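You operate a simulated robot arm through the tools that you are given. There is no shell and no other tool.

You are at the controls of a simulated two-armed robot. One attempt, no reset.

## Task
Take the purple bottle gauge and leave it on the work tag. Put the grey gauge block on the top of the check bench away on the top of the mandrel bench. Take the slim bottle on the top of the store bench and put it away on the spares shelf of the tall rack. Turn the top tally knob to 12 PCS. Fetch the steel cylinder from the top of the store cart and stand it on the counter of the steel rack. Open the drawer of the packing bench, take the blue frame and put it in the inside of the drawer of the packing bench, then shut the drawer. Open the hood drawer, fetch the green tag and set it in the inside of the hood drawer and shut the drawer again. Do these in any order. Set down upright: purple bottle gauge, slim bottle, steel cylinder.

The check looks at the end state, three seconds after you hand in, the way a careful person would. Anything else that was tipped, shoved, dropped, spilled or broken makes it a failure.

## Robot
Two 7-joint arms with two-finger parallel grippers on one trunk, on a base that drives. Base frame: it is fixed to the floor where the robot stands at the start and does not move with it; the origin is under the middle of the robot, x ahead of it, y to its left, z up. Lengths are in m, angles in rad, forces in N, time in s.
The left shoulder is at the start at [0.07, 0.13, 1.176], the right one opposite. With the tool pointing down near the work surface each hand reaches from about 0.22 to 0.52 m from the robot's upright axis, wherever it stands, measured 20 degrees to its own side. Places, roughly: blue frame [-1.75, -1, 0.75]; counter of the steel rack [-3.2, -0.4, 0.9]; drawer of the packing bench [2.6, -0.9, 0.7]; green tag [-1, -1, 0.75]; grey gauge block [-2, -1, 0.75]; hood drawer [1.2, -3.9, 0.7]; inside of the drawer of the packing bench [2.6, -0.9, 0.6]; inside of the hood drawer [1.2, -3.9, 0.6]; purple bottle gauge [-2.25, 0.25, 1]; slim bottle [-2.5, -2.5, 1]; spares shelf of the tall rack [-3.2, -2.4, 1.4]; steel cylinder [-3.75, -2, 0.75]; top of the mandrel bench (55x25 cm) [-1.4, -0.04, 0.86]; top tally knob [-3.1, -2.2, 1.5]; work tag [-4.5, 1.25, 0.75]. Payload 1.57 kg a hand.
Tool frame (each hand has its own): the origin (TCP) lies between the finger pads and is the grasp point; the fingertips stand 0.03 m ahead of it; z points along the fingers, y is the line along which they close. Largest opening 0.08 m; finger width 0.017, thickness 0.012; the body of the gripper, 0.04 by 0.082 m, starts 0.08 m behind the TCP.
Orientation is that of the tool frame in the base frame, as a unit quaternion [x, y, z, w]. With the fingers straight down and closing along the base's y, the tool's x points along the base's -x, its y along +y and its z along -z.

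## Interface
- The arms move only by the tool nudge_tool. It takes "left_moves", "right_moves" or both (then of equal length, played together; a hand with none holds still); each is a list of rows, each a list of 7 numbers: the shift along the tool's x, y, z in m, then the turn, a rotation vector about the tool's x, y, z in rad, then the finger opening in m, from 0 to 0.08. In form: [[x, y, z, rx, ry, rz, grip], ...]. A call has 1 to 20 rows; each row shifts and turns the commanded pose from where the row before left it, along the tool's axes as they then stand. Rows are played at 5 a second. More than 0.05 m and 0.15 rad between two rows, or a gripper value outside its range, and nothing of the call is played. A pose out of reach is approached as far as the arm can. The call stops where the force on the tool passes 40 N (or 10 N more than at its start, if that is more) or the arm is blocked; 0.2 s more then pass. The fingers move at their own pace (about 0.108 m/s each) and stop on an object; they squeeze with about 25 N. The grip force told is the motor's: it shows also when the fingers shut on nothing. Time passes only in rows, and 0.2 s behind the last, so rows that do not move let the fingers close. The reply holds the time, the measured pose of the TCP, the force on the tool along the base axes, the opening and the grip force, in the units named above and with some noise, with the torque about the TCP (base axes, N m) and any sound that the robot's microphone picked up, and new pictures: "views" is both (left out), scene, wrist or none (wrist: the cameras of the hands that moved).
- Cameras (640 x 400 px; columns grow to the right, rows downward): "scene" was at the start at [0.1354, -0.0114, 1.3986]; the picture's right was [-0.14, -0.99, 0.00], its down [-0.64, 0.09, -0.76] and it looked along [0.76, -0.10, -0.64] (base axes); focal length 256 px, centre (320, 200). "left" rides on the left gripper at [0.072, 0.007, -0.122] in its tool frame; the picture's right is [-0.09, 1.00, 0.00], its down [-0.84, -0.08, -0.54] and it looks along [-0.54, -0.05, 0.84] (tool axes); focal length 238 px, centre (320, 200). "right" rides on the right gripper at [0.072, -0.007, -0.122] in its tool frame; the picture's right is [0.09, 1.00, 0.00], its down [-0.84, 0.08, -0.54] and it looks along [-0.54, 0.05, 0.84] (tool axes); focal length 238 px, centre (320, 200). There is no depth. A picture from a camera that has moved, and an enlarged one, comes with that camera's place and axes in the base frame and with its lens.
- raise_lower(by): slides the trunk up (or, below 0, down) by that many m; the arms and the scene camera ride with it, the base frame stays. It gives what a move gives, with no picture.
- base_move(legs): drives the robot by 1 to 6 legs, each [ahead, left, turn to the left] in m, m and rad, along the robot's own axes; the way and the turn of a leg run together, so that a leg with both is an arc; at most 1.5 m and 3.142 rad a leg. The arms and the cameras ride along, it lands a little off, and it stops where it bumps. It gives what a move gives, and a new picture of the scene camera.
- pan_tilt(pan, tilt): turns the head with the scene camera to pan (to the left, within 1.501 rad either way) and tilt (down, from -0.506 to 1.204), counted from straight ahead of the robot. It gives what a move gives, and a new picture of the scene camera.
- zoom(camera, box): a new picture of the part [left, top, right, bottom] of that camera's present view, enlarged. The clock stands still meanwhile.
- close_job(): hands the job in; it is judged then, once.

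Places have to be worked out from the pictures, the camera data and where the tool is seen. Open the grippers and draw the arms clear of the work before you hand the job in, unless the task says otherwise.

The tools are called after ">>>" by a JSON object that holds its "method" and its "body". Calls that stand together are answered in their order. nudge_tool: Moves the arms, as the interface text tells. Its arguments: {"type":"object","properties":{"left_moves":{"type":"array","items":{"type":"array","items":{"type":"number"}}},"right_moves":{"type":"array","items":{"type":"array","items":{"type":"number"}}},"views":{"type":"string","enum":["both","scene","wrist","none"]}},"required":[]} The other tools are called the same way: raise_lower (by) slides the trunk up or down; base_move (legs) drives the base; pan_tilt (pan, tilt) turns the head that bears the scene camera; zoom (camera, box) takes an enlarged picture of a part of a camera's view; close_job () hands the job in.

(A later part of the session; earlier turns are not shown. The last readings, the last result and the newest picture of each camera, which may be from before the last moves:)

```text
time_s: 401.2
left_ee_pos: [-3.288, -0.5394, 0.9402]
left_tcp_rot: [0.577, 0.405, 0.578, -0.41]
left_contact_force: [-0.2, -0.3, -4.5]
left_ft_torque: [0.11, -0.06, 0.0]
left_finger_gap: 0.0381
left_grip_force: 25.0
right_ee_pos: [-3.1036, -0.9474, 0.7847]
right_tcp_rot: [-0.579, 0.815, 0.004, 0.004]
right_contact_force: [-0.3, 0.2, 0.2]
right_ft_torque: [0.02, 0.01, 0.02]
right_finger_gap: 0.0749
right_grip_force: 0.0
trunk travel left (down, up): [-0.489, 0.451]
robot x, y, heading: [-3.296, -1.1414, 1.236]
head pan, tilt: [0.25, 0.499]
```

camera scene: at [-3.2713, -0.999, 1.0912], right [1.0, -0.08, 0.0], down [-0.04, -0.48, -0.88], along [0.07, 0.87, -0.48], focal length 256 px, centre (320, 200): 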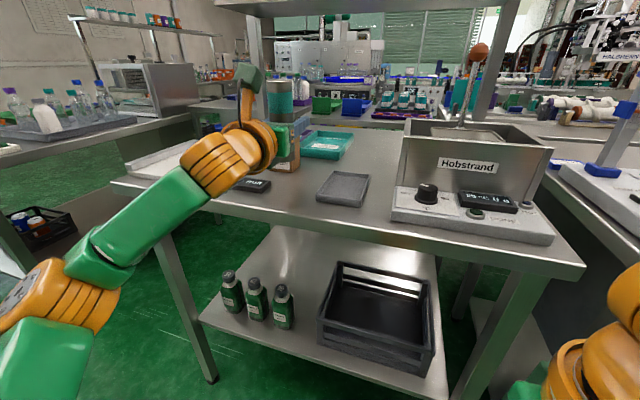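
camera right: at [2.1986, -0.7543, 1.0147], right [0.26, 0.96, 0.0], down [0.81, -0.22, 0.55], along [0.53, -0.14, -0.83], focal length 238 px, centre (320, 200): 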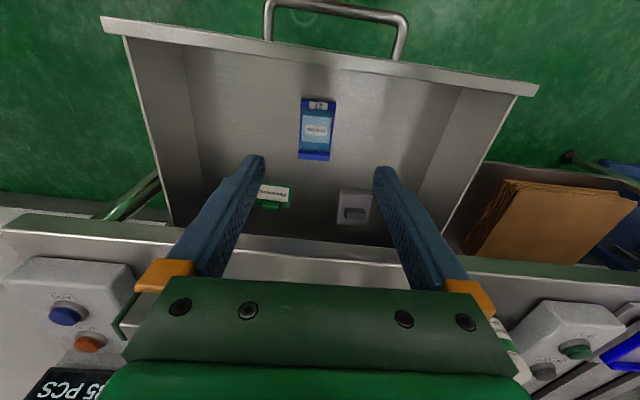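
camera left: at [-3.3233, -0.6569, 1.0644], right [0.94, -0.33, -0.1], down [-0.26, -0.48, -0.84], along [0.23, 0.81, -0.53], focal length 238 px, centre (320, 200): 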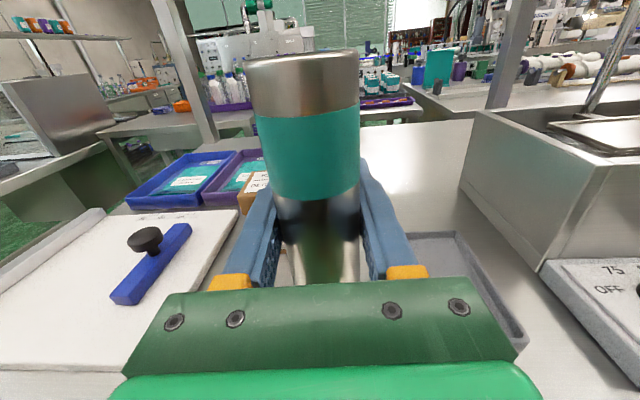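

Still hanging free (≈-4.5 N). I continue in 4 mm steps.

>>> {"method": "nudge_tool", "body": {"left_moves": [[-0.004, 0, 0, 0, 0, 0, 0.03], [0, 0, 0, 0, 0, 0, 0.03]], "views": "none"}}

>>> {"method": "nudge_tool", "body": {"left_moves": [[-0.004, 0, 0, 0, 0, 0, 0.03], [0, 0, 0, 0, 0, 0, 0.03]], "views": "none"}}

```text
time_s: 401.9
left_ee_pos: [-3.2871, -0.5397, 0.9357]
left_tcp_rot: [0.578, 0.405, 0.578, -0.411]
left_contact_force: [0.3, 0.1, -3.6]
left_ft_torque: [0.1, -0.05, 0.0]
left_finger_gap: 0.0382
left_grip_force: 24.6
right_ee_pos: [-3.1027, -0.9484, 0.7856]
right_tcp_rot: [-0.578, 0.816, 0.004, 0.003]
right_contact_force: [0.1, 0.0, -0.5]
right_ft_torque: [-0.03, 0.0, 0.01]
right_finger_gap: 0.0754
right_grip_force: 0.1
trunk travel left (down, up): [-0.489, 0.451]
robot x, y, heading: [-3.2941, -1.1401, 1.238]
head pan, tilt: [0.25, 0.499]
```

```text
time_s: 402.4
left_ee_pos: [-3.2881, -0.5394, 0.9322]
left_tcp_rot: [0.577, 0.405, 0.578, -0.411]
left_contact_force: [0.0, 0.1, -4.0]
left_ft_torque: [0.11, -0.04, -0.01]
left_finger_gap: 0.0379
left_grip_force: 25.3
right_ee_pos: [-3.1033, -0.9482, 0.7851]
right_tcp_rot: [-0.578, 0.816, 0.005, 0.003]
right_contact_force: [0.3, 0.8, -0.8]
right_ft_torque: [0.0, -0.02, -0.02]
right_finger_gap: 0.0751
right_grip_force: 0.0
trunk travel left (down, up): [-0.489, 0.451]
robot x, y, heading: [-3.295, -1.1366, 1.239]
head pan, tilt: [0.25, 0.499]
```

>>> {"method": "zoom", "body": {"camera": "scene", "box": [200, 100, 360, 240]}}

>>> {"method": "nudge_tool", "body": {"left_moves": [[-0.003, 0, 0, 0, 0, 0, 0.03], [0, 0, 0, 0, 0, 0, 0.03]], "views": "wrist"}}

```text
2.86 times, centred on (280, 170) of scene
camera zoom: at [-3.2709, -0.9994, 1.0912], right [1.0, -0.08, 0.0], down [-0.04, -0.48, -0.88], along [0.07, 0.87, -0.48], focal length 731 px, centre (434, 286)
```

zoom: 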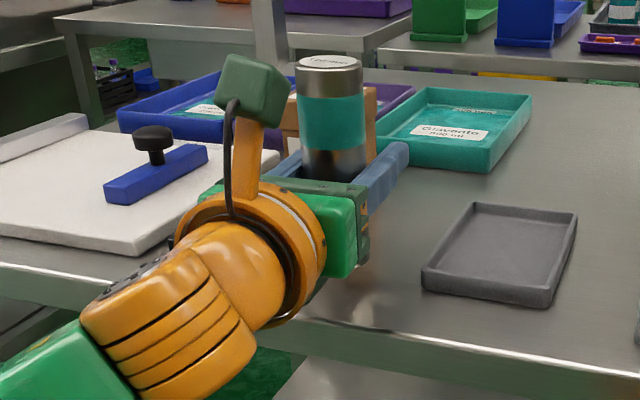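

```text
time_s: 403.1
left_ee_pos: [-3.2871, -0.5399, 0.929]
left_tcp_rot: [0.578, 0.405, 0.578, -0.41]
left_contact_force: [0.8, 0.8, -4.4]
left_ft_torque: [0.12, -0.04, -0.02]
left_finger_gap: 0.0378
left_grip_force: 25.1
right_ee_pos: [-3.1017, -0.9493, 0.7847]
right_tcp_rot: [-0.578, 0.816, 0.004, 0.004]
right_contact_force: [0.0, 0.5, 0.4]
right_ft_torque: [-0.01, -0.02, 0.01]
right_finger_gap: 0.0755
right_grip_force: 0.0
trunk travel left (down, up): [-0.489, 0.451]
robot x, y, heading: [-3.2943, -1.1428, 1.237]
head pan, tilt: [0.25, 0.499]
camera left: at [-3.3217, -0.6572, 0.9998], right [0.94, -0.33, -0.1], down [-0.26, -0.48, -0.84], along [0.23, 0.81, -0.53], focal length 238 px, centre (320, 200)
```

left: 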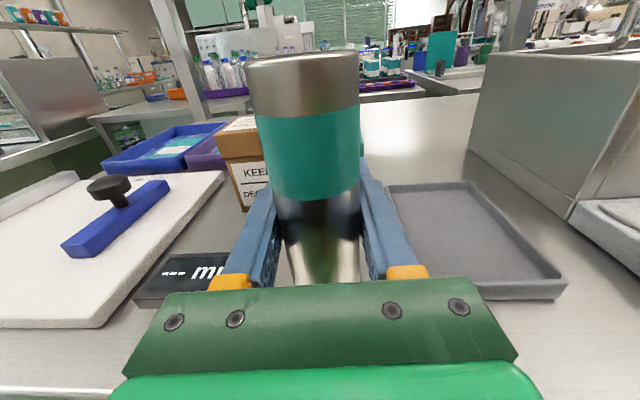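

>>> {"method": "nudge_tool", "body": {"left_moves": [[-0.003, 0, 0, 0, 0, 0, 0.03], [0, 0, 0, 0, 0, 0, 0.03]], "views": "none"}}

>>> {"method": "nudge_tool", "body": {"left_moves": [[-0.003, 0, 0, 0, 0, 0, 0.03], [0, 0, 0, 0, 0, 0, 0.03]], "views": "none"}}

>>> {"method": "zoom", "body": {"camera": "left", "box": [120, 180, 520, 340]}}

```text
time_s: 403.6
left_ee_pos: [-3.2877, -0.5387, 0.9255]
left_tcp_rot: [0.578, 0.405, 0.578, -0.411]
left_contact_force: [0.7, 0.2, -4.2]
left_ft_torque: [0.06, 0.0, -0.02]
left_finger_gap: 0.0376
left_grip_force: 25.4
right_ee_pos: [-3.1025, -0.9496, 0.7855]
right_tcp_rot: [-0.578, 0.816, 0.004, 0.003]
right_contact_force: [0.4, 0.4, -0.3]
right_ft_torque: [0.0, -0.02, -0.01]
right_finger_gap: 0.0749
right_grip_force: 0.2
trunk travel left (down, up): [-0.489, 0.451]
robot x, y, heading: [-3.2954, -1.1397, 1.24]
head pan, tilt: [0.25, 0.499]
```

```text
time_s: 404.2
left_ee_pos: [-3.2872, -0.54, 0.9219]
left_tcp_rot: [0.577, 0.404, 0.578, -0.412]
left_contact_force: [-0.9, 0.0, -3.7]
left_ft_torque: [0.13, -0.05, 0.02]
left_finger_gap: 0.0383
left_grip_force: 24.9
right_ee_pos: [-3.1027, -0.9487, 0.7849]
right_tcp_rot: [-0.579, 0.815, 0.005, 0.003]
right_contact_force: [-0.6, 1.1, -0.6]
right_ft_torque: [-0.02, -0.05, 0.01]
right_finger_gap: 0.0751
right_grip_force: 0.0
trunk travel left (down, up): [-0.489, 0.451]
robot x, y, heading: [-3.2972, -1.1401, 1.238]
head pan, tilt: [0.25, 0.499]
```

```text
1.60 times, centred on (320, 260) of left
camera zoom: at [-3.3214, -0.657, 0.9935], right [0.94, -0.33, -0.1], down [-0.26, -0.48, -0.84], along [0.23, 0.81, -0.53], focal length 381 px, centre (320, 104)
```

zoom: 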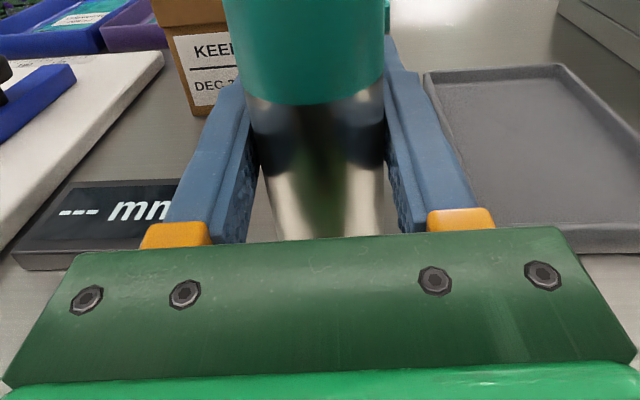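

>>> {"method": "nudge_tool", "body": {"left_moves": [[-0.003, 0, 0, 0, 0, 0, 0.03], [0, 0, 0, 0, 0, 0, 0.03]], "views": "none"}}

>>> {"method": "nudge_tool", "body": {"left_moves": [[-0.003, 0, 0, 0, 0, 0, 0.03], [0, 0, 0, 0, 0, 0, 0.03]], "views": "none"}}

>>> {"method": "zoom", "body": {"camera": "scene", "box": [220, 120, 340, 240]}}

```text
time_s: 404.9
left_ee_pos: [-3.2878, -0.5391, 0.9199]
left_tcp_rot: [0.578, 0.404, 0.578, -0.411]
left_contact_force: [-0.3, 0.3, -4.4]
left_ft_torque: [0.14, -0.06, -0.04]
left_finger_gap: 0.0384
left_grip_force: 24.9
right_ee_pos: [-3.1033, -0.9483, 0.7852]
right_tcp_rot: [-0.579, 0.816, 0.004, 0.004]
right_contact_force: [0.3, -0.5, -0.3]
right_ft_torque: [-0.05, 0.01, 0.01]
right_finger_gap: 0.0747
right_grip_force: 0.0
trunk travel left (down, up): [-0.489, 0.451]
robot x, y, heading: [-3.2949, -1.1392, 1.24]
head pan, tilt: [0.25, 0.499]
```

```text
time_s: 405.4
left_ee_pos: [-3.2876, -0.5391, 0.9162]
left_tcp_rot: [0.577, 0.404, 0.578, -0.411]
left_contact_force: [-0.4, 0.7, -3.9]
left_ft_torque: [0.09, -0.02, 0.0]
left_finger_gap: 0.038
left_grip_force: 25.1
right_ee_pos: [-3.1028, -0.9479, 0.785]
right_tcp_rot: [-0.579, 0.815, 0.004, 0.004]
right_contact_force: [0.1, -0.6, 0.6]
right_ft_torque: [0.01, 0.01, -0.02]
right_finger_gap: 0.0751
right_grip_force: 0.2
trunk travel left (down, up): [-0.489, 0.451]
robot x, y, heading: [-3.2979, -1.1405, 1.239]
head pan, tilt: [0.25, 0.499]
```

```text
3.33 times, centred on (280, 180) of scene
camera zoom: at [-3.2709, -0.9994, 1.0912], right [1.0, -0.08, 0.0], down [-0.04, -0.48, -0.88], along [0.07, 0.87, -0.48], focal length 852 px, centre (453, 267)
```

zoom: 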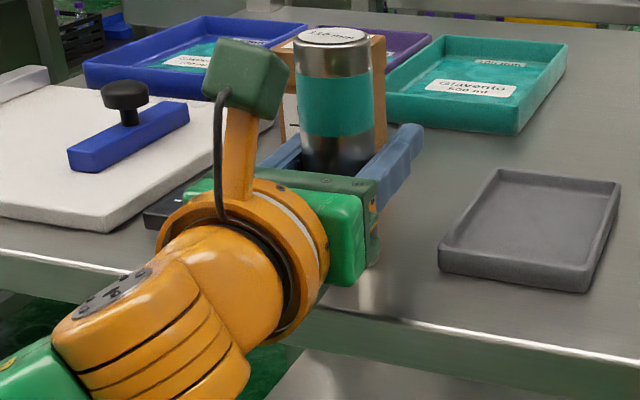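

The top stamp reads "110 mm", so the base is ~0.041 m below the TCP; contact is expected near TCP z≈0.898. I continue down carefully.

>>> {"method": "nudge_tool", "body": {"left_moves": [[-0.006, 0, 0, 0, 0, 0, 0.03], [-0.004, 0, 0, 0, 0, 0, 0.03], [0, 0, 0, 0, 0, 0, 0.03]], "views": "none"}}

>>> {"method": "nudge_tool", "body": {"left_moves": [[-0.004, 0, 0, 0, 0, 0, 0.03], [0, 0, 0, 0, 0, 0, 0.03]], "views": "none"}}

>>> {"method": "zoom", "body": {"camera": "scene", "box": [220, 120, 340, 240]}}

```text
time_s: 406.2
left_ee_pos: [-3.2877, -0.5433, 0.9098]
left_tcp_rot: [0.575, 0.403, 0.579, -0.414]
left_contact_force: [-1.6, 3.1, 17.5]
left_ft_torque: [-0.44, -0.05, -0.09]
left_finger_gap: 0.0383
left_grip_force: 25.0
right_ee_pos: [-3.103, -0.9516, 0.7863]
right_tcp_rot: [-0.579, 0.815, 0.006, 0.004]
right_contact_force: [-0.3, -0.3, -0.4]
right_ft_torque: [-0.02, 0.02, 0.01]
right_finger_gap: 0.0752
right_grip_force: 0.1
trunk travel left (down, up): [-0.489, 0.451]
robot x, y, heading: [-3.295, -1.1402, 1.235]
head pan, tilt: [0.25, 0.499]
```

```text
time_s: 406.9
left_ee_pos: [-3.2882, -0.5427, 0.9061]
left_tcp_rot: [0.576, 0.404, 0.579, -0.412]
left_contact_force: [-1.1, 0.7, 17.6]
left_ft_torque: [-0.48, -0.05, -0.04]
left_finger_gap: 0.0381
left_grip_force: 25.1
right_ee_pos: [-3.1033, -0.9517, 0.7858]
right_tcp_rot: [-0.578, 0.816, 0.007, 0.005]
right_contact_force: [0.8, 1.0, -0.2]
right_ft_torque: [0.0, 0.0, -0.01]
right_finger_gap: 0.0749
right_grip_force: 0.1
trunk travel left (down, up): [-0.489, 0.451]
robot x, y, heading: [-3.2931, -1.1352, 1.234]
head pan, tilt: [0.25, 0.499]
```

```text
3.33 times, centred on (280, 180) of scene
camera zoom: at [-3.2713, -1.0045, 1.092], right [1.0, -0.08, 0.0], down [-0.04, -0.47, -0.88], along [0.07, 0.88, -0.48], focal length 852 px, centre (453, 267)
```

zoom: 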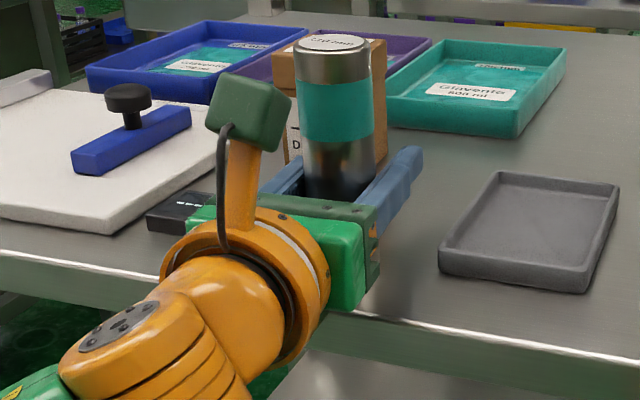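

Contact near the TCP axis (17 N): the cylinder rests on the counter. I ease up 2 mm, open, and retreat straight back.

>>> {"method": "nudge_tool", "body": {"left_moves": [[0.003, 0, 0, 0, 0, 0, 0.03], [0, 0, 0, 0, 0, 0, 0.055], [0, 0, 0, 0, 0, 0, 0.055], [0, 0, 0, 0, 0, 0, 0.06]], "views": "both"}}

```text
time_s: 407.9
left_ee_pos: [-3.2889, -0.5398, 0.9049]
left_tcp_rot: [0.578, 0.404, 0.578, -0.411]
left_contact_force: [0.5, 0.2, -0.6]
left_ft_torque: [-0.02, 0.02, -0.01]
left_finger_gap: 0.0599
left_grip_force: 0.0
right_ee_pos: [-3.1028, -0.9495, 0.7859]
right_tcp_rot: [-0.578, 0.816, 0.005, 0.004]
right_contact_force: [-0.5, -0.6, 0.3]
right_ft_torque: [0.04, -0.01, 0.0]
right_finger_gap: 0.0752
right_grip_force: 0.0
trunk travel left (down, up): [-0.489, 0.451]
robot x, y, heading: [-3.2952, -1.1375, 1.233]
head pan, tilt: [0.25, 0.499]
camera scene: at [-3.2709, -1.0004, 1.0914], right [1.0, -0.08, 0.0], down [-0.04, -0.48, -0.88], along [0.07, 0.87, -0.48], focal length 256 px, centre (320, 200)
camera left: at [-3.3218, -0.6577, 0.9767], right [0.94, -0.33, -0.1], down [-0.26, -0.48, -0.84], along [0.23, 0.81, -0.53], focal length 238 px, centre (320, 200)
```

scene: 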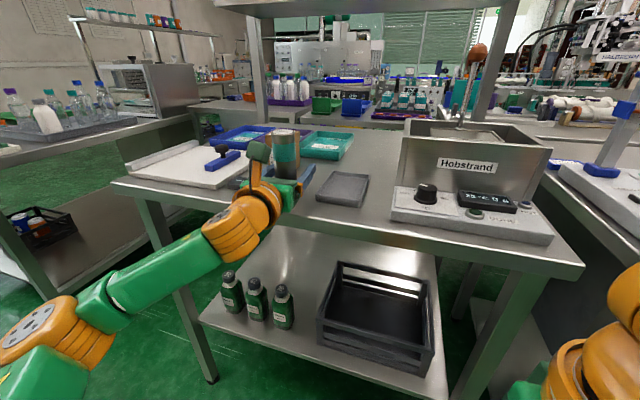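
left: 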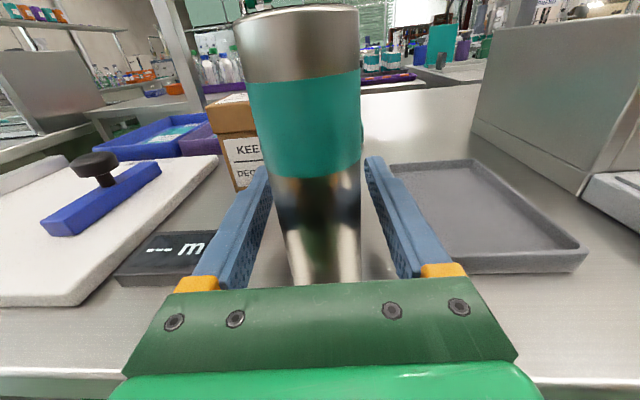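

Released and standing. I withdraw the hand straight back.

>>> {"method": "nudge_tool", "body": {"left_moves": [[0, 0, -0.02, 0, 0, 0, 0.06], [0, 0, -0.04, 0, 0, 0, 0.06], [0, 0, -0.04, 0, 0, 0, 0.06], [0, 0, -0.04, 0, 0, 0, 0.06]], "views": "none"}}

>>> {"method": "base_move", "body": {"legs": [[-0.3, 0.0, 0.0]]}}

>>> {"method": "raise_lower", "body": {"by": 0.33}}

>>> {"method": "zoom", "body": {"camera": "scene", "box": [200, 60, 520, 260]}}

```text
time_s: 408.9
left_ee_pos: [-3.3296, -0.6573, 0.9082]
left_tcp_rot: [0.578, 0.404, 0.578, -0.411]
left_contact_force: [0.2, 0.3, -0.1]
left_ft_torque: [-0.02, -0.01, 0.03]
left_finger_gap: 0.0598
left_grip_force: 0.0
left hand out of reach, approached as far as the arm can: row 4
right_ee_pos: [-3.1018, -0.9482, 0.7858]
right_tcp_rot: [-0.579, 0.816, 0.004, 0.003]
right_contact_force: [-0.4, -0.1, -0.2]
right_ft_torque: [-0.06, 0.02, 0.0]
right_finger_gap: 0.0749
right_grip_force: 0.1
trunk travel left (down, up): [-0.489, 0.451]
robot x, y, heading: [-3.2953, -1.1377, 1.233]
head pan, tilt: [0.25, 0.499]
```

```text
time_s: 410.9
left_ee_pos: [-3.4271, -0.9412, 0.9083]
left_tcp_rot: [0.577, 0.405, 0.578, -0.412]
left_contact_force: [0.5, 0.1, -0.2]
left_ft_torque: [0.02, 0.01, -0.02]
left_finger_gap: 0.0602
left_grip_force: 0.1
right_ee_pos: [-3.2024, -1.233, 0.7845]
right_tcp_rot: [-0.58, 0.815, 0.004, 0.003]
right_contact_force: [0.0, 0.3, 0.1]
right_ft_torque: [0.02, -0.05, 0.0]
right_finger_gap: 0.075
right_grip_force: 0.0
trunk travel left (down, up): [-0.489, 0.451]
robot x, y, heading: [-3.3948, -1.4231, 1.234]
head pan, tilt: [0.25, 0.499]
camera scene: at [-3.3695, -1.2849, 1.0914], right [1.0, -0.08, 0.0], down [-0.04, -0.48, -0.88], along [0.07, 0.88, -0.48], focal length 256 px, centre (320, 200)
```

scene: 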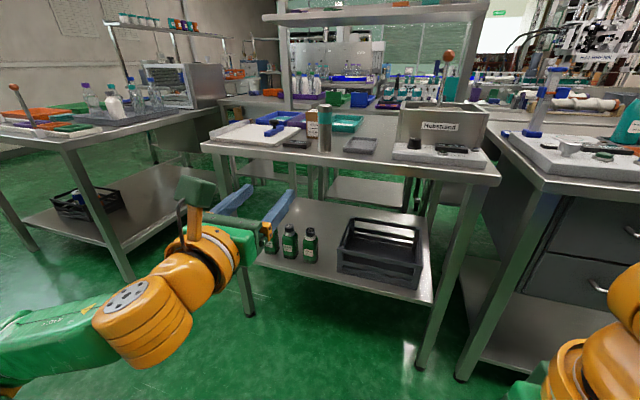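

```text
time_s: 414.1
left_ee_pos: [-3.4277, -0.9402, 1.2384]
left_tcp_rot: [0.577, 0.404, 0.578, -0.413]
left_contact_force: [0.5, 0.6, 0.9]
left_ft_torque: [0.01, 0.02, -0.02]
left_finger_gap: 0.06
left_grip_force: 0.2
right_ee_pos: [-3.2005, -1.2329, 1.1161]
right_tcp_rot: [-0.58, 0.815, 0.004, 0.004]
right_contact_force: [-0.9, 0.6, 0.9]
right_ft_torque: [-0.01, -0.04, -0.03]
right_finger_gap: 0.0749
right_grip_force: 0.1
trunk travel left (down, up): [-0.819, 0.121]
robot x, y, heading: [-3.3955, -1.4217, 1.235]
head pan, tilt: [0.25, 0.499]
```

```text
2.00 times, centred on (360, 160) of scene
camera zoom: at [-3.3694, -1.2846, 1.4214], right [1.0, -0.08, 0.0], down [-0.04, -0.48, -0.88], along [0.07, 0.87, -0.48], focal length 512 px, centre (240, 280)
```

zoom: 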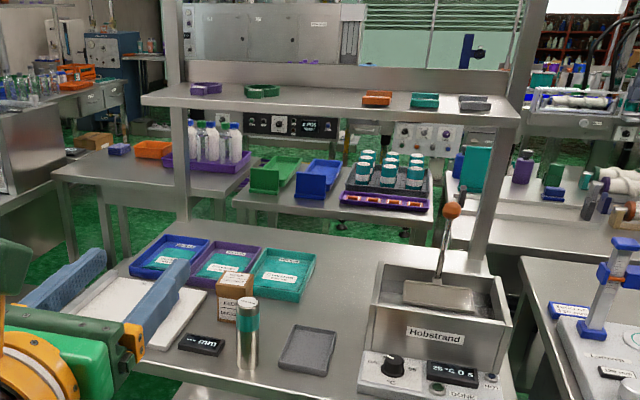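

The cylinder stands upright on the counter. Next the grey gauge block: I strafe right ~0.98 m along the aisle to face it.

>>> {"method": "base_move", "body": {"legs": [[0.0, -0.98, -0.02]]}}

>>> {"method": "pan_tilt", "body": {"pan": 0.0, "tilt": 0.6}}

```text
time_s: 419.3
left_ee_pos: [-2.4954, -1.2678, 1.2377]
left_tcp_rot: [0.58, 0.4, 0.581, -0.408]
left_contact_force: [0.1, 0.0, -0.2]
left_ft_torque: [-0.01, 0.01, 0.01]
left_finger_gap: 0.0602
left_grip_force: 0.1
right_ee_pos: [-2.2715, -1.5622, 1.1154]
right_tcp_rot: [-0.574, 0.819, 0.004, 0.003]
right_contact_force: [-0.6, 0.1, 0.8]
right_ft_torque: [0.01, -0.01, 0.0]
right_finger_gap: 0.075
right_grip_force: 0.1
trunk travel left (down, up): [-0.819, 0.121]
robot x, y, heading: [-2.4662, -1.748, 1.227]
head pan, tilt: [0.25, 0.499]
camera scene: at [-2.4409, -1.6116, 1.4214], right [1.0, -0.09, 0.0], down [-0.04, -0.48, -0.88], along [0.08, 0.87, -0.48], focal length 256 px, centre (320, 200)
```

scene: 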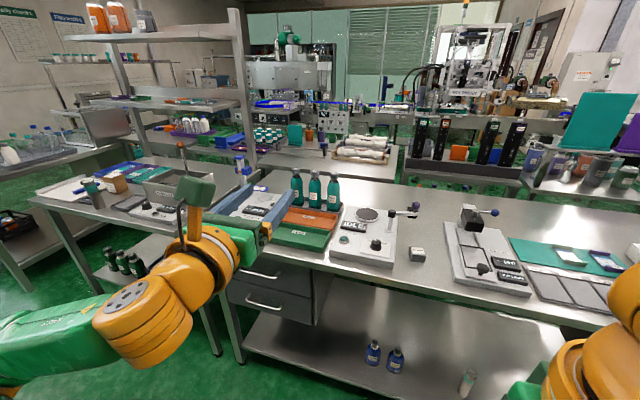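

```text
time_s: 420.0
left_ee_pos: [-2.4944, -1.2662, 1.2377]
left_tcp_rot: [0.579, 0.401, 0.58, -0.409]
left_contact_force: [-0.3, -0.3, 0.3]
left_ft_torque: [-0.01, 0.01, -0.01]
left_finger_gap: 0.0598
left_grip_force: 0.1
right_ee_pos: [-2.2703, -1.5639, 1.1162]
right_tcp_rot: [-0.574, 0.819, 0.005, 0.003]
right_contact_force: [-0.1, 0.2, -0.3]
right_ft_torque: [0.0, 0.03, 0.01]
right_finger_gap: 0.0748
right_grip_force: 0.0
trunk travel left (down, up): [-0.819, 0.121]
robot x, y, heading: [-2.4682, -1.7508, 1.229]
head pan, tilt: [0.0, 0.6]
camera scene: at [-2.4187, -1.6194, 1.4123], right [0.94, -0.34, 0.0], down [-0.19, -0.53, -0.83], along [0.28, 0.78, -0.56], focal length 256 px, centre (320, 200)
```

scene: 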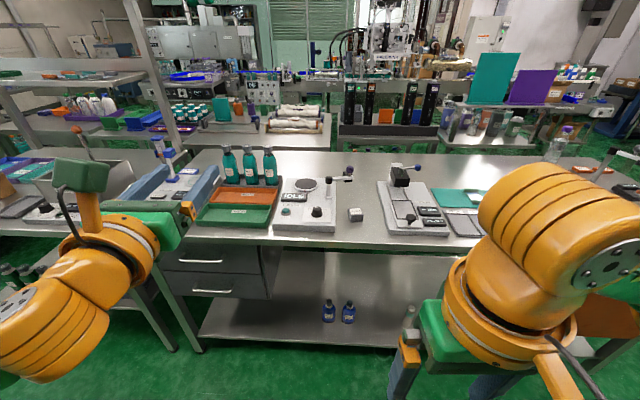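

The block is aligned with the right hand's lateral, 0.84 m ahead. I drive ahead 0.4 m and reach ahead 0.19 m above it.

>>> {"method": "base_move", "body": {"legs": [[0.4, 0.0, 0.0]]}}

>>> {"method": "nudge_tool", "body": {"right_moves": [[-0.04, 0, 0, 0, 0, 0, 0.08], [-0.04, 0, 0, 0, 0, 0, 0.08], [-0.04, 0, 0, 0, 0, 0, 0.08], [-0.04, 0, 0.02, 0, 0, 0, 0.08], [-0.02, 0, 0.04, 0, 0, 0, 0.08]], "views": "both"}}

```text
time_s: 422.5
left_ee_pos: [-2.352, -0.8934, 1.2385]
left_tcp_rot: [0.582, 0.396, 0.584, -0.405]
left_contact_force: [0.4, -0.9, 0.0]
left_ft_torque: [-0.02, -0.02, 0.0]
left_finger_gap: 0.0601
left_grip_force: 0.1
right_ee_pos: [-2.1315, -1.1913, 1.1156]
right_tcp_rot: [-0.568, 0.823, 0.005, 0.004]
right_contact_force: [0.1, 0.7, -0.3]
right_ft_torque: [0.0, -0.03, -0.01]
right_finger_gap: 0.0753
right_grip_force: 0.1
trunk travel left (down, up): [-0.819, 0.121]
robot x, y, heading: [-2.3265, -1.376, 1.218]
head pan, tilt: [0.0, 0.6]
camera scene: at [-2.2801, -1.2464, 1.4125], right [0.94, -0.35, 0.0], down [-0.2, -0.53, -0.83], along [0.29, 0.77, -0.56], focal length 256 px, centre (320, 200)
```

scene: 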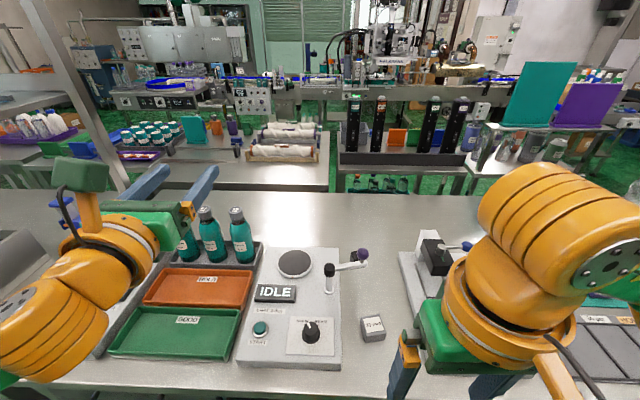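

```text
time_s: 423.7
left_ee_pos: [-2.3507, -0.8915, 1.2373]
left_tcp_rot: [0.582, 0.398, 0.583, -0.404]
left_contact_force: [0.0, -0.2, 0.5]
left_ft_torque: [0.0, 0.01, 0.01]
left_finger_gap: 0.0596
left_grip_force: 0.0
right_ee_pos: [-2.0649, -1.0197, 1.0571]
right_tcp_rot: [-0.57, 0.822, 0.004, 0.004]
right_contact_force: [-0.2, 0.1, 0.3]
right_ft_torque: [-0.01, 0.02, 0.0]
right_finger_gap: 0.0803
right_grip_force: 0.0
trunk travel left (down, up): [-0.819, 0.121]
robot x, y, heading: [-2.3277, -1.3759, 1.215]
head pan, tilt: [0.0, 0.6]
camera scene: at [-2.2786, -1.2433, 1.4122], right [0.94, -0.35, 0.0], down [-0.2, -0.53, -0.82], along [0.29, 0.77, -0.57], focal length 256 px, centre (320, 200)
camera right: at [-2.0837, -1.0903, 1.178], right [-0.96, 0.26, 0.0], down [0.22, 0.8, 0.55], along [0.14, 0.53, -0.83], focal length 238 px, centre (320, 200)
```

scene: 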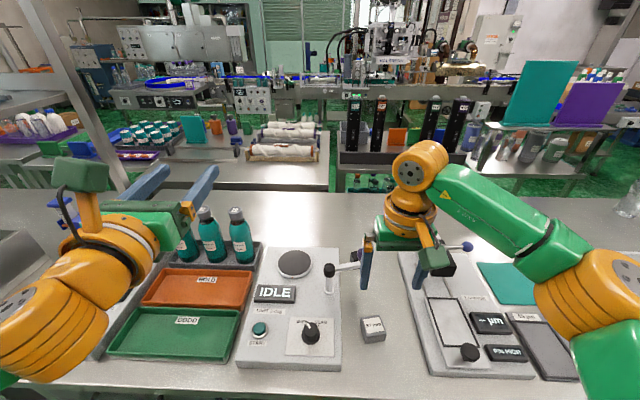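
right: 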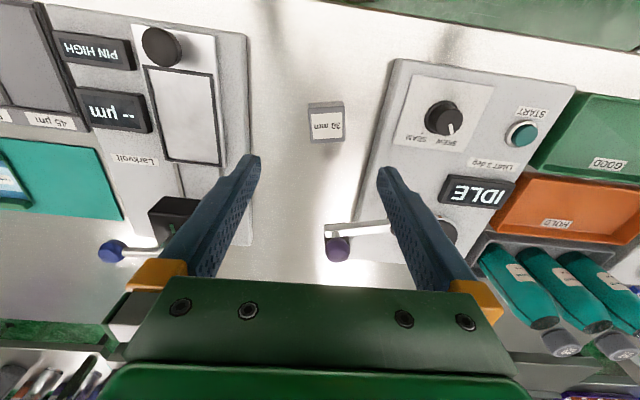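

The "36 mm" grey block is almost under the TCP. I narrow the opening to 0.062, shift 7 mm left/6 mm ahead and lower.

>>> {"method": "nudge_tool", "body": {"right_moves": [[-0.006, 0.007, 0.02, 0, 0, 0, 0.062], [0, 0, 0.04, 0, 0, 0, 0.062], [0, 0, 0.04, 0, 0, 0, 0.062], [0, 0, 0, 0, 0, 0, 0.062]], "views": "wrist"}}

```text
time_s: 424.7
left_ee_pos: [-2.3507, -0.891, 1.2392]
left_tcp_rot: [0.582, 0.398, 0.583, -0.405]
left_contact_force: [-0.4, -0.2, 0.5]
left_ft_torque: [-0.01, -0.02, 0.0]
left_finger_gap: 0.0598
left_grip_force: 0.1
right_ee_pos: [-2.0734, -1.0094, 0.9564]
right_tcp_rot: [-0.568, 0.823, 0.005, 0.004]
right_contact_force: [-0.5, -0.2, 0.0]
right_ft_torque: [-0.04, 0.02, 0.0]
right_finger_gap: 0.0622
right_grip_force: 0.0
trunk travel left (down, up): [-0.819, 0.121]
robot x, y, heading: [-2.33, -1.3748, 1.211]
head pan, tilt: [0.0, 0.6]
camera right: at [-2.0919, -1.0805, 1.0772], right [-0.96, 0.27, 0.0], down [0.22, 0.8, 0.55], along [0.14, 0.53, -0.83], focal length 238 px, centre (320, 200)
```

right: 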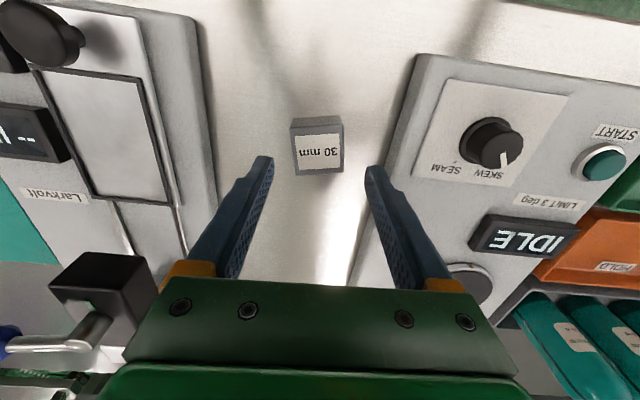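

Well aligned. I lower to just above the bench.

>>> {"method": "nudge_tool", "body": {"right_moves": [[-0.002, 0, 0.03, 0, 0, 0, 0.062], [0, 0, 0.02, 0, 0, 0, 0.062], [0, 0, 0.008, 0, 0, 0, 0.062], [0, 0, 0, 0, 0, 0, 0.062]], "views": "wrist"}}

```text
time_s: 425.7
left_ee_pos: [-2.3516, -0.8913, 1.2374]
left_tcp_rot: [0.581, 0.398, 0.582, -0.405]
left_contact_force: [-0.3, 0.4, -0.3]
left_ft_torque: [0.02, 0.02, 0.0]
left_finger_gap: 0.0601
left_grip_force: 0.0
right_ee_pos: [-2.0714, -1.008, 0.8988]
right_tcp_rot: [-0.568, 0.823, 0.003, 0.003]
right_contact_force: [-0.1, 0.1, 0.2]
right_ft_torque: [0.01, -0.01, 0.01]
right_finger_gap: 0.0618
right_grip_force: 0.1
trunk travel left (down, up): [-0.819, 0.121]
robot x, y, heading: [-2.3261, -1.3755, 1.212]
head pan, tilt: [0.0, 0.6]
camera right: at [-2.0901, -1.0788, 1.0194], right [-0.96, 0.27, 0.0], down [0.22, 0.8, 0.55], along [0.14, 0.53, -0.83], focal length 238 px, centre (320, 200)
```

right: 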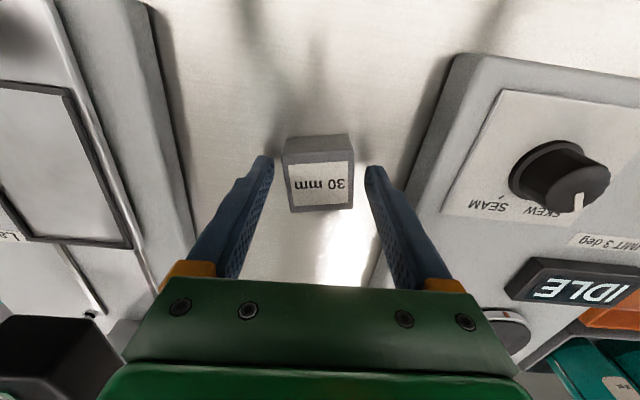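

Block is between the fingers. I close and lift.

>>> {"method": "nudge_tool", "body": {"right_moves": [[0, 0, 0, 0, 0, 0, 0.015], [0, 0, 0, 0, 0, 0, 0.015], [0, 0, 0, 0, 0, 0, 0.015], [0, 0, -0.03, 0, 0, 0, 0.015], [0, 0, -0.05, 0, 0, 0, 0.015], [0, 0, -0.05, 0, 0, 0, 0.015]], "views": "wrist"}}

```text
time_s: 427.1
left_ee_pos: [-2.3509, -0.8923, 1.2371]
left_tcp_rot: [0.582, 0.397, 0.583, -0.404]
left_contact_force: [0.6, -0.4, -0.1]
left_ft_torque: [-0.01, 0.05, -0.01]
left_finger_gap: 0.0603
left_grip_force: 0.1
right_ee_pos: [-2.0726, -1.0119, 1.032]
right_tcp_rot: [-0.568, 0.823, 0.004, 0.004]
right_contact_force: [-0.1, 0.3, -0.3]
right_ft_torque: [0.01, -0.01, 0.02]
right_finger_gap: 0.0431
right_grip_force: 25.2
trunk travel left (down, up): [-0.819, 0.121]
robot x, y, heading: [-2.33, -1.3749, 1.211]
head pan, tilt: [0.0, 0.6]
camera right: at [-2.091, -1.0824, 1.1523], right [-0.96, 0.27, 0.0], down [0.22, 0.8, 0.55], along [0.14, 0.53, -0.83], focal length 238 px, centre (320, 200)
```

right: 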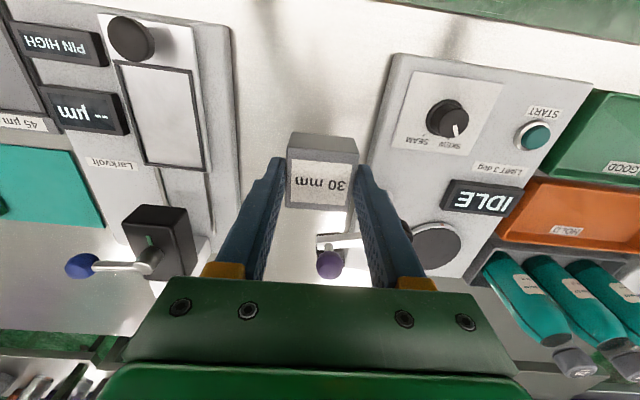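

Block held (gap 0.043). I lift, retract, and drive back around: aisle, then toward the passage at the bench's east end.

>>> {"method": "nudge_tool", "body": {"right_moves": [[0.0, 0, -0.05, 0, 0, 0, 0.015], [0.03, 0, -0.03, 0, 0, 0, 0.015], [0.04, 0, 0, 0, 0, 0, 0.015], [0.04, 0, 0, 0, 0, 0, 0.015], [0.04, 0, 0, 0, 0, 0, 0.015]], "views": "none"}}

>>> {"method": "base_move", "body": {"legs": [[-0.36, 0, 0], [0, 0, -1.575], [1.0, 0, 0], [0.84, 0, 0]]}}

>>> {"method": "pan_tilt", "body": {"pan": 0.5, "tilt": 0.5}}

```text
time_s: 428.3
left_ee_pos: [-2.3518, -0.8927, 1.238]
left_tcp_rot: [0.582, 0.397, 0.584, -0.404]
left_contact_force: [0.1, -0.7, 0.3]
left_ft_torque: [-0.01, -0.01, -0.01]
left_finger_gap: 0.0599
left_grip_force: 0.1
right_ee_pos: [-2.1256, -1.1532, 1.1084]
right_tcp_rot: [-0.568, 0.823, 0.004, 0.004]
right_contact_force: [-0.3, 0.0, -0.6]
right_ft_torque: [0.03, -0.02, -0.02]
right_finger_gap: 0.0431
right_grip_force: 25.2
trunk travel left (down, up): [-0.819, 0.121]
robot x, y, heading: [-2.3262, -1.3763, 1.211]
head pan, tilt: [0.0, 0.6]
```

```text
time_s: 443.3
left_ee_pos: [-0.2718, -2.3548, 1.2391]
left_tcp_rot: [0.692, -0.133, 0.698, 0.129]
left_contact_force: [0.2, 0.5, -0.1]
left_ft_torque: [0.04, -0.01, 0.0]
left_finger_gap: 0.06
left_grip_force: 0.0
right_ee_pos: [-0.5337, -2.578, 1.108]
right_tcp_rot: [0.183, 0.983, 0.0, 0.007]
right_contact_force: [0.3, -0.4, -1.4]
right_ft_torque: [0.01, 0.01, -0.02]
right_finger_gap: 0.043
right_grip_force: 25.5
trunk travel left (down, up): [-0.819, 0.121]
robot x, y, heading: [-0.7488, -2.3748, -0.369]
head pan, tilt: [0.0, 0.6]
camera scene: at [-0.6239, -2.4221, 1.4124], right [-0.36, -0.93, 0.0], down [-0.53, 0.2, -0.83], along [0.77, -0.3, -0.56], focal length 256 px, centre (320, 200)
```

scene: 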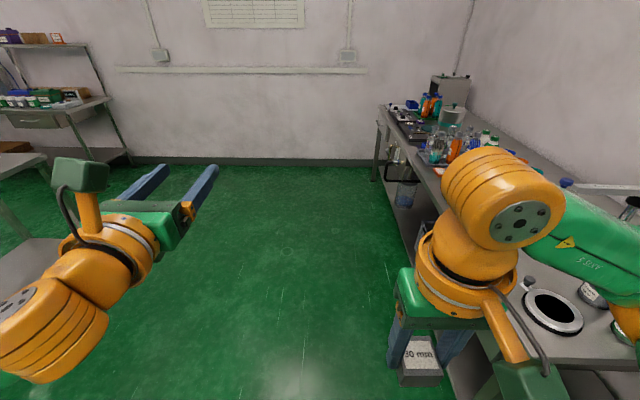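

```text
time_s: 444.2
left_ee_pos: [-0.2704, -2.3557, 1.2378]
left_tcp_rot: [0.692, -0.133, 0.698, 0.129]
left_contact_force: [0.8, 1.4, -0.2]
left_ft_torque: [0.03, -0.01, -0.01]
left_finger_gap: 0.0599
left_grip_force: 0.1
right_ee_pos: [-0.533, -2.5783, 1.1082]
right_tcp_rot: [0.184, 0.983, 0.0, 0.006]
right_contact_force: [0.6, -0.1, 0.0]
right_ft_torque: [-0.04, 0.0, -0.02]
right_finger_gap: 0.0432
right_grip_force: 26.1
trunk travel left (down, up): [-0.819, 0.121]
robot x, y, heading: [-0.7465, -2.371, -0.366]
head pan, tilt: [0.499, 0.499]
camera scene: at [-0.6152, -2.379, 1.4214], right [0.13, -0.99, 0.0], down [-0.47, -0.06, -0.88], along [0.87, 0.12, -0.48], focal length 256 px, centre (320, 200)
```

scene: 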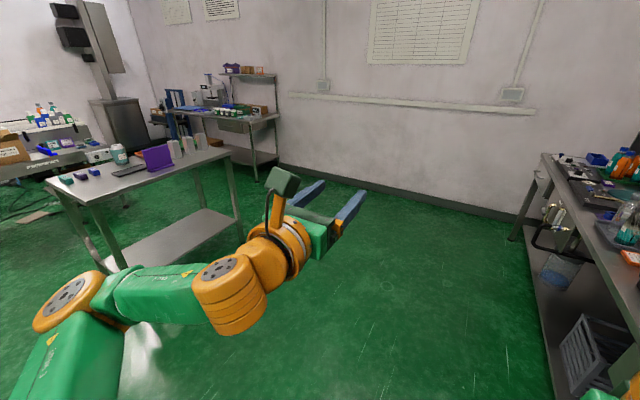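

I turn left to face the passage and drive through toward the starting area in two legs.

>>> {"method": "base_move", "body": {"legs": [[0, 0, 1.575], [0.7, 0, 0]]}}

>>> {"method": "pan_tilt", "body": {"pan": 0.0, "tilt": 0.55}}

```text
time_s: 451.8
left_ee_pos: [-0.5326, -1.2446, 1.2377]
left_tcp_rot: [0.581, 0.398, 0.583, -0.406]
left_contact_force: [-0.7, 0.0, 0.6]
left_ft_torque: [-0.03, -0.01, 0.01]
left_finger_gap: 0.0601
left_grip_force: 0.1
right_ee_pos: [-0.3067, -1.5055, 1.1103]
right_tcp_rot: [-0.57, 0.822, 0.005, 0.004]
right_contact_force: [-0.5, 0.1, -1.5]
right_ft_torque: [-0.01, 0.02, 0.02]
right_finger_gap: 0.043
right_grip_force: 25.8
trunk travel left (down, up): [-0.819, 0.121]
robot x, y, heading: [-0.5064, -1.7267, 1.218]
head pan, tilt: [0.499, 0.499]
camera scene: at [-0.5043, -1.5913, 1.4215], right [0.99, 0.14, 0.0], down [0.07, -0.47, -0.88], along [-0.13, 0.87, -0.48], focal length 256 px, centre (320, 200)
```

scene: 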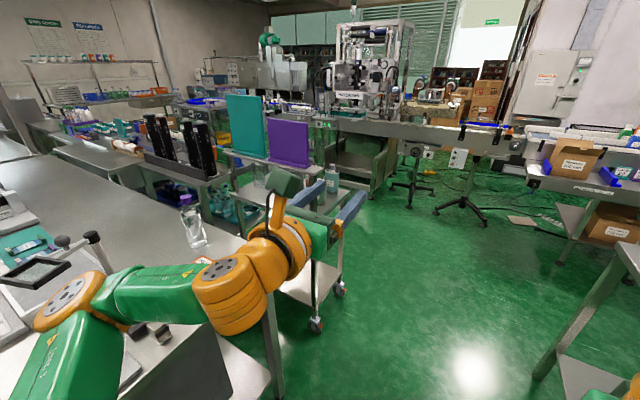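

```text
time_s: 452.8
left_ee_pos: [-0.5326, -1.2455, 1.2379]
left_tcp_rot: [0.582, 0.398, 0.583, -0.405]
left_contact_force: [-0.4, -0.2, 0.2]
left_ft_torque: [0.01, 0.0, 0.04]
left_finger_gap: 0.0601
left_grip_force: 0.0
right_ee_pos: [-0.307, -1.5041, 1.1076]
right_tcp_rot: [-0.569, 0.822, 0.004, 0.004]
right_contact_force: [-0.1, 0.0, -1.0]
right_ft_torque: [0.03, 0.01, 0.0]
right_finger_gap: 0.043
right_grip_force: 25.2
trunk travel left (down, up): [-0.819, 0.121]
robot x, y, heading: [-0.5117, -1.7283, 1.212]
head pan, tilt: [0.0, 0.55]
camera scene: at [-0.4597, -1.5958, 1.4168], right [0.94, -0.35, 0.0], down [-0.18, -0.49, -0.85], along [0.3, 0.8, -0.52], focal length 256 px, centre (320, 200)
```

scene: 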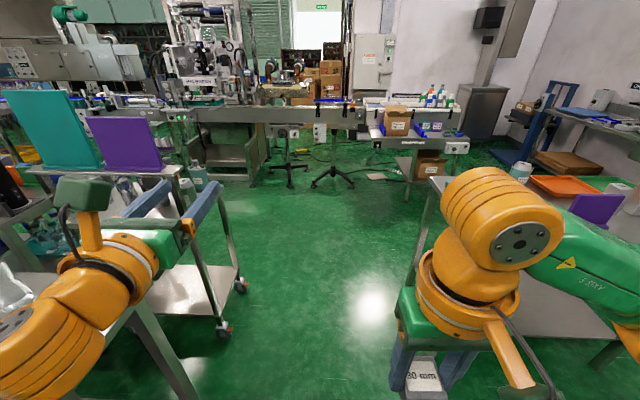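

The passage is balanced about me (≈0.53 m each side). I drive 1.2 m ahead.

>>> {"method": "base_move", "body": {"legs": [[1.2, 0, 0]]}}

>>> {"method": "pan_tilt", "body": {"pan": 0.9, "tilt": 0.5}}

```text
time_s: 458.9
left_ee_pos: [-0.1207, -0.0993, 1.2375]
left_tcp_rot: [0.579, 0.402, 0.58, -0.408]
left_contact_force: [-0.6, -0.5, 0.3]
left_ft_torque: [-0.03, -0.02, 0.02]
left_finger_gap: 0.06
left_grip_force: 0.0
right_ee_pos: [0.1083, -0.3561, 1.1089]
right_tcp_rot: [-0.576, 0.818, 0.004, 0.004]
right_contact_force: [-1.1, 0.2, -0.2]
right_ft_torque: [0.01, -0.03, 0.0]
right_finger_gap: 0.0432
right_grip_force: 24.9
trunk travel left (down, up): [-0.819, 0.121]
robot x, y, heading: [-0.0926, -0.5809, 1.229]
head pan, tilt: [0.0, 0.55]
camera scene: at [-0.0441, -0.4498, 1.4169], right [0.94, -0.34, 0.0], down [-0.18, -0.49, -0.85], along [0.29, 0.8, -0.52], focal length 256 px, centre (320, 200)
```

scene: 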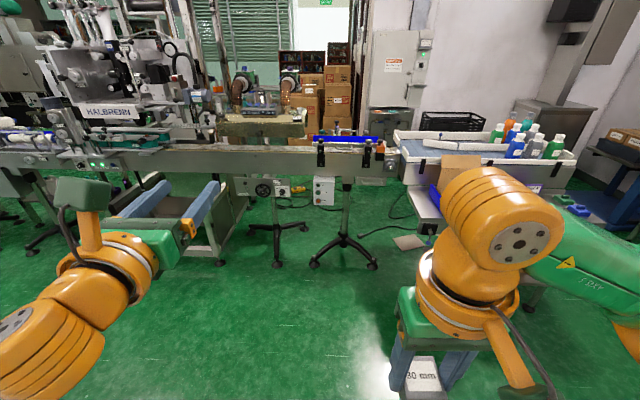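

```text
time_s: 460.1
left_ee_pos: [-0.1207, -0.0977, 1.2385]
left_tcp_rot: [0.579, 0.401, 0.58, -0.409]
left_contact_force: [-0.7, 0.6, 0.0]
left_ft_torque: [0.02, 0.0, -0.02]
left_finger_gap: 0.0599
left_grip_force: 0.0
right_ee_pos: [0.1082, -0.3565, 1.1083]
right_tcp_rot: [-0.574, 0.819, 0.005, 0.004]
right_contact_force: [-0.9, 0.1, -0.7]
right_ft_torque: [0.02, -0.03, -0.02]
right_finger_gap: 0.043
right_grip_force: 24.6
trunk travel left (down, up): [-0.819, 0.121]
robot x, y, heading: [-0.0909, -0.5812, 1.226]
head pan, tilt: [0.901, 0.499]
camera scene: at [-0.1221, -0.4565, 1.4214], right [0.85, 0.53, 0.0], down [0.25, -0.41, -0.88], along [-0.46, 0.75, -0.48], focal length 256 px, centre (320, 200)
```

scene: 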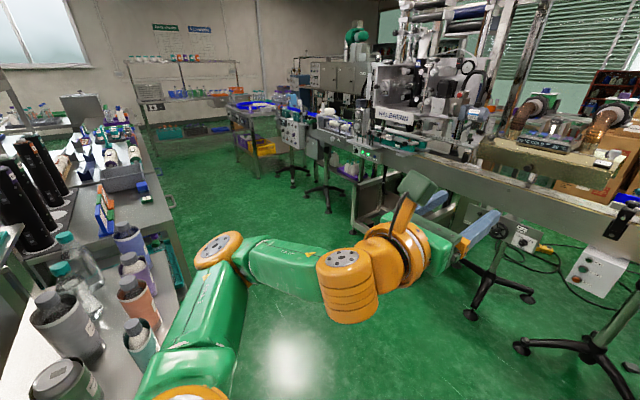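

Clear. I drive 0.85 m further, then turn left to face along the corridor.

>>> {"method": "base_move", "body": {"legs": [[0.6, 0, 0], [0.0, 0, 1.55]]}}

>>> {"method": "pan_tilt", "body": {"pan": 0.3, "tilt": 0.5}}

```text
time_s: 467.2
left_ee_pos: [-0.3748, -0.022, 1.2378]
left_tcp_rot: [-0.141, -0.69, -0.136, 0.696]
left_contact_force: [-0.8, 0.9, 0.0]
left_ft_torque: [0.0, -0.02, 0.02]
left_finger_gap: 0.0597
left_grip_force: 0.0
right_ee_pos: [-0.1087, 0.196, 1.109]
right_tcp_rot: [0.981, -0.193, -0.005, 0.001]
right_contact_force: [-0.1, 0.4, -0.5]
right_ft_torque: [-0.02, -0.03, -0.01]
right_finger_gap: 0.0431
right_grip_force: 25.6
trunk travel left (down, up): [-0.819, 0.121]
robot x, y, heading: [0.1051, -0.0131, 2.754]
head pan, tilt: [0.901, 0.499]
camera scene: at [-0.0162, -0.0388, 1.4214], right [-0.49, 0.87, 0.0], down [0.42, 0.24, -0.88], along [-0.76, -0.43, -0.48], focal length 256 px, centre (320, 200)
```

scene: 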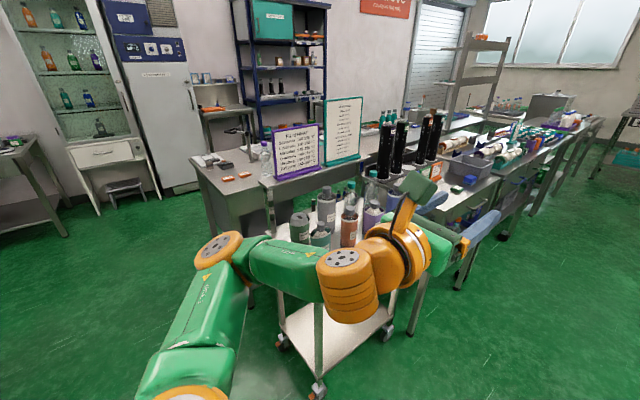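

```text
time_s: 468.2
left_ee_pos: [-0.3747, -0.0204, 1.2366]
left_tcp_rot: [-0.14, -0.691, -0.136, 0.696]
left_contact_force: [0.7, -1.9, 0.1]
left_ft_torque: [0.02, -0.02, -0.01]
left_finger_gap: 0.0601
left_grip_force: 0.1
right_ee_pos: [-0.1077, 0.1956, 1.1089]
right_tcp_rot: [0.981, -0.193, -0.006, 0.001]
right_contact_force: [-0.1, 0.4, -0.1]
right_ft_torque: [-0.01, 0.01, -0.05]
right_finger_gap: 0.0432
right_grip_force: 24.7
trunk travel left (down, up): [-0.819, 0.121]
robot x, y, heading: [0.1034, -0.0148, 2.755]
head pan, tilt: [0.3, 0.499]
camera scene: at [-0.0276, 0.0134, 1.4214], right [0.09, 1.0, 0.0], down [0.48, -0.04, -0.88], along [-0.87, 0.07, -0.48], focal length 256 px, centre (320, 200)
```

scene: 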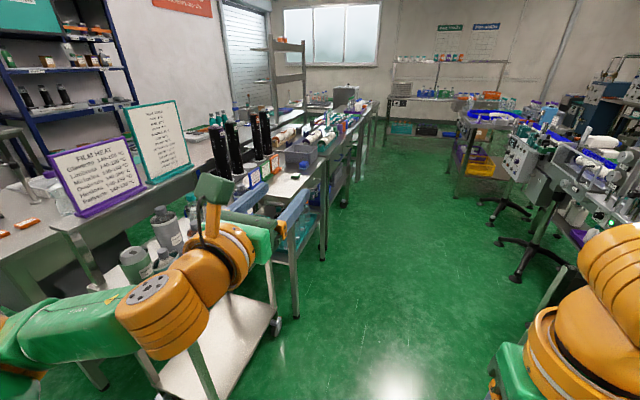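

I move ahead along the corridor while shifting right to stay clear of the mandrels.

>>> {"method": "base_move", "body": {"legs": [[0.1, -0.3, 0.02], [0.9, 0, 0]]}}

>>> {"method": "pan_tilt", "body": {"pan": 0.8, "tilt": 0.55}}

```text
time_s: 474.8
left_ee_pos: [-1.2035, 0.6142, 1.2381]
left_tcp_rot: [-0.134, -0.692, -0.13, 0.698]
left_contact_force: [-0.9, 0.1, 0.4]
left_ft_torque: [0.0, -0.01, 0.01]
left_finger_gap: 0.0598
left_grip_force: 0.1
right_ee_pos: [-0.9393, 0.8377, 1.1092]
right_tcp_rot: [0.983, -0.184, -0.007, 0.001]
right_contact_force: [-0.7, 0.7, -0.7]
right_ft_torque: [-0.02, 0.0, -0.02]
right_finger_gap: 0.0433
right_grip_force: 24.7
trunk travel left (down, up): [-0.819, 0.121]
robot x, y, heading: [-0.72, 0.6325, 2.777]
head pan, tilt: [0.3, 0.499]
camera scene: at [-0.8555, 0.6562, 1.4215], right [0.07, 1.0, 0.0], down [0.48, -0.03, -0.88], along [-0.88, 0.06, -0.48], focal length 256 px, centre (320, 200)
```

scene: 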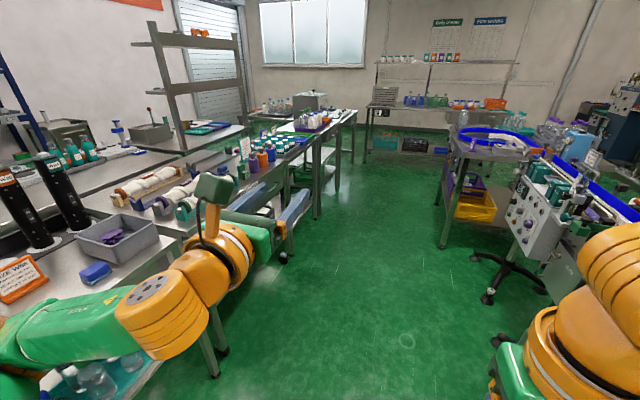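

```text
time_s: 475.7
left_ee_pos: [-1.2041, 0.6146, 1.2376]
left_tcp_rot: [-0.135, -0.692, -0.129, 0.698]
left_contact_force: [-0.4, 0.1, 0.3]
left_ft_torque: [-0.01, 0.05, 0.0]
left_finger_gap: 0.0599
left_grip_force: 0.1
right_ee_pos: [-0.9405, 0.8379, 1.1086]
right_tcp_rot: [0.983, -0.184, -0.006, 0.0]
right_contact_force: [0.4, -0.5, -0.1]
right_ft_torque: [-0.03, 0.03, 0.01]
right_finger_gap: 0.0428
right_grip_force: 24.8
trunk travel left (down, up): [-0.819, 0.121]
robot x, y, heading: [-0.7196, 0.6295, 2.771]
head pan, tilt: [0.799, 0.55]
camera scene: at [-0.8473, 0.6131, 1.4168], right [-0.42, 0.91, 0.0], down [0.47, 0.22, -0.85], along [-0.77, -0.36, -0.52], focal length 256 px, centre (320, 200)
```

scene: 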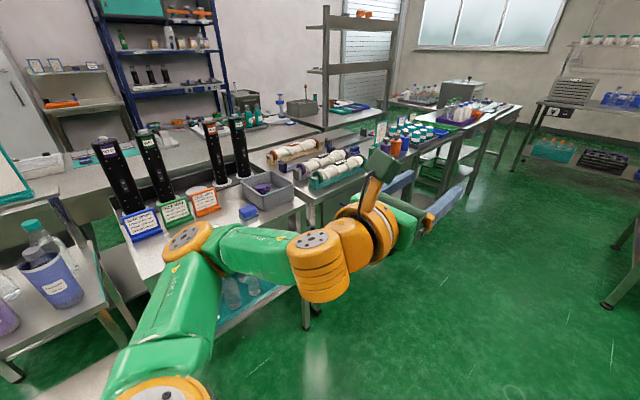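

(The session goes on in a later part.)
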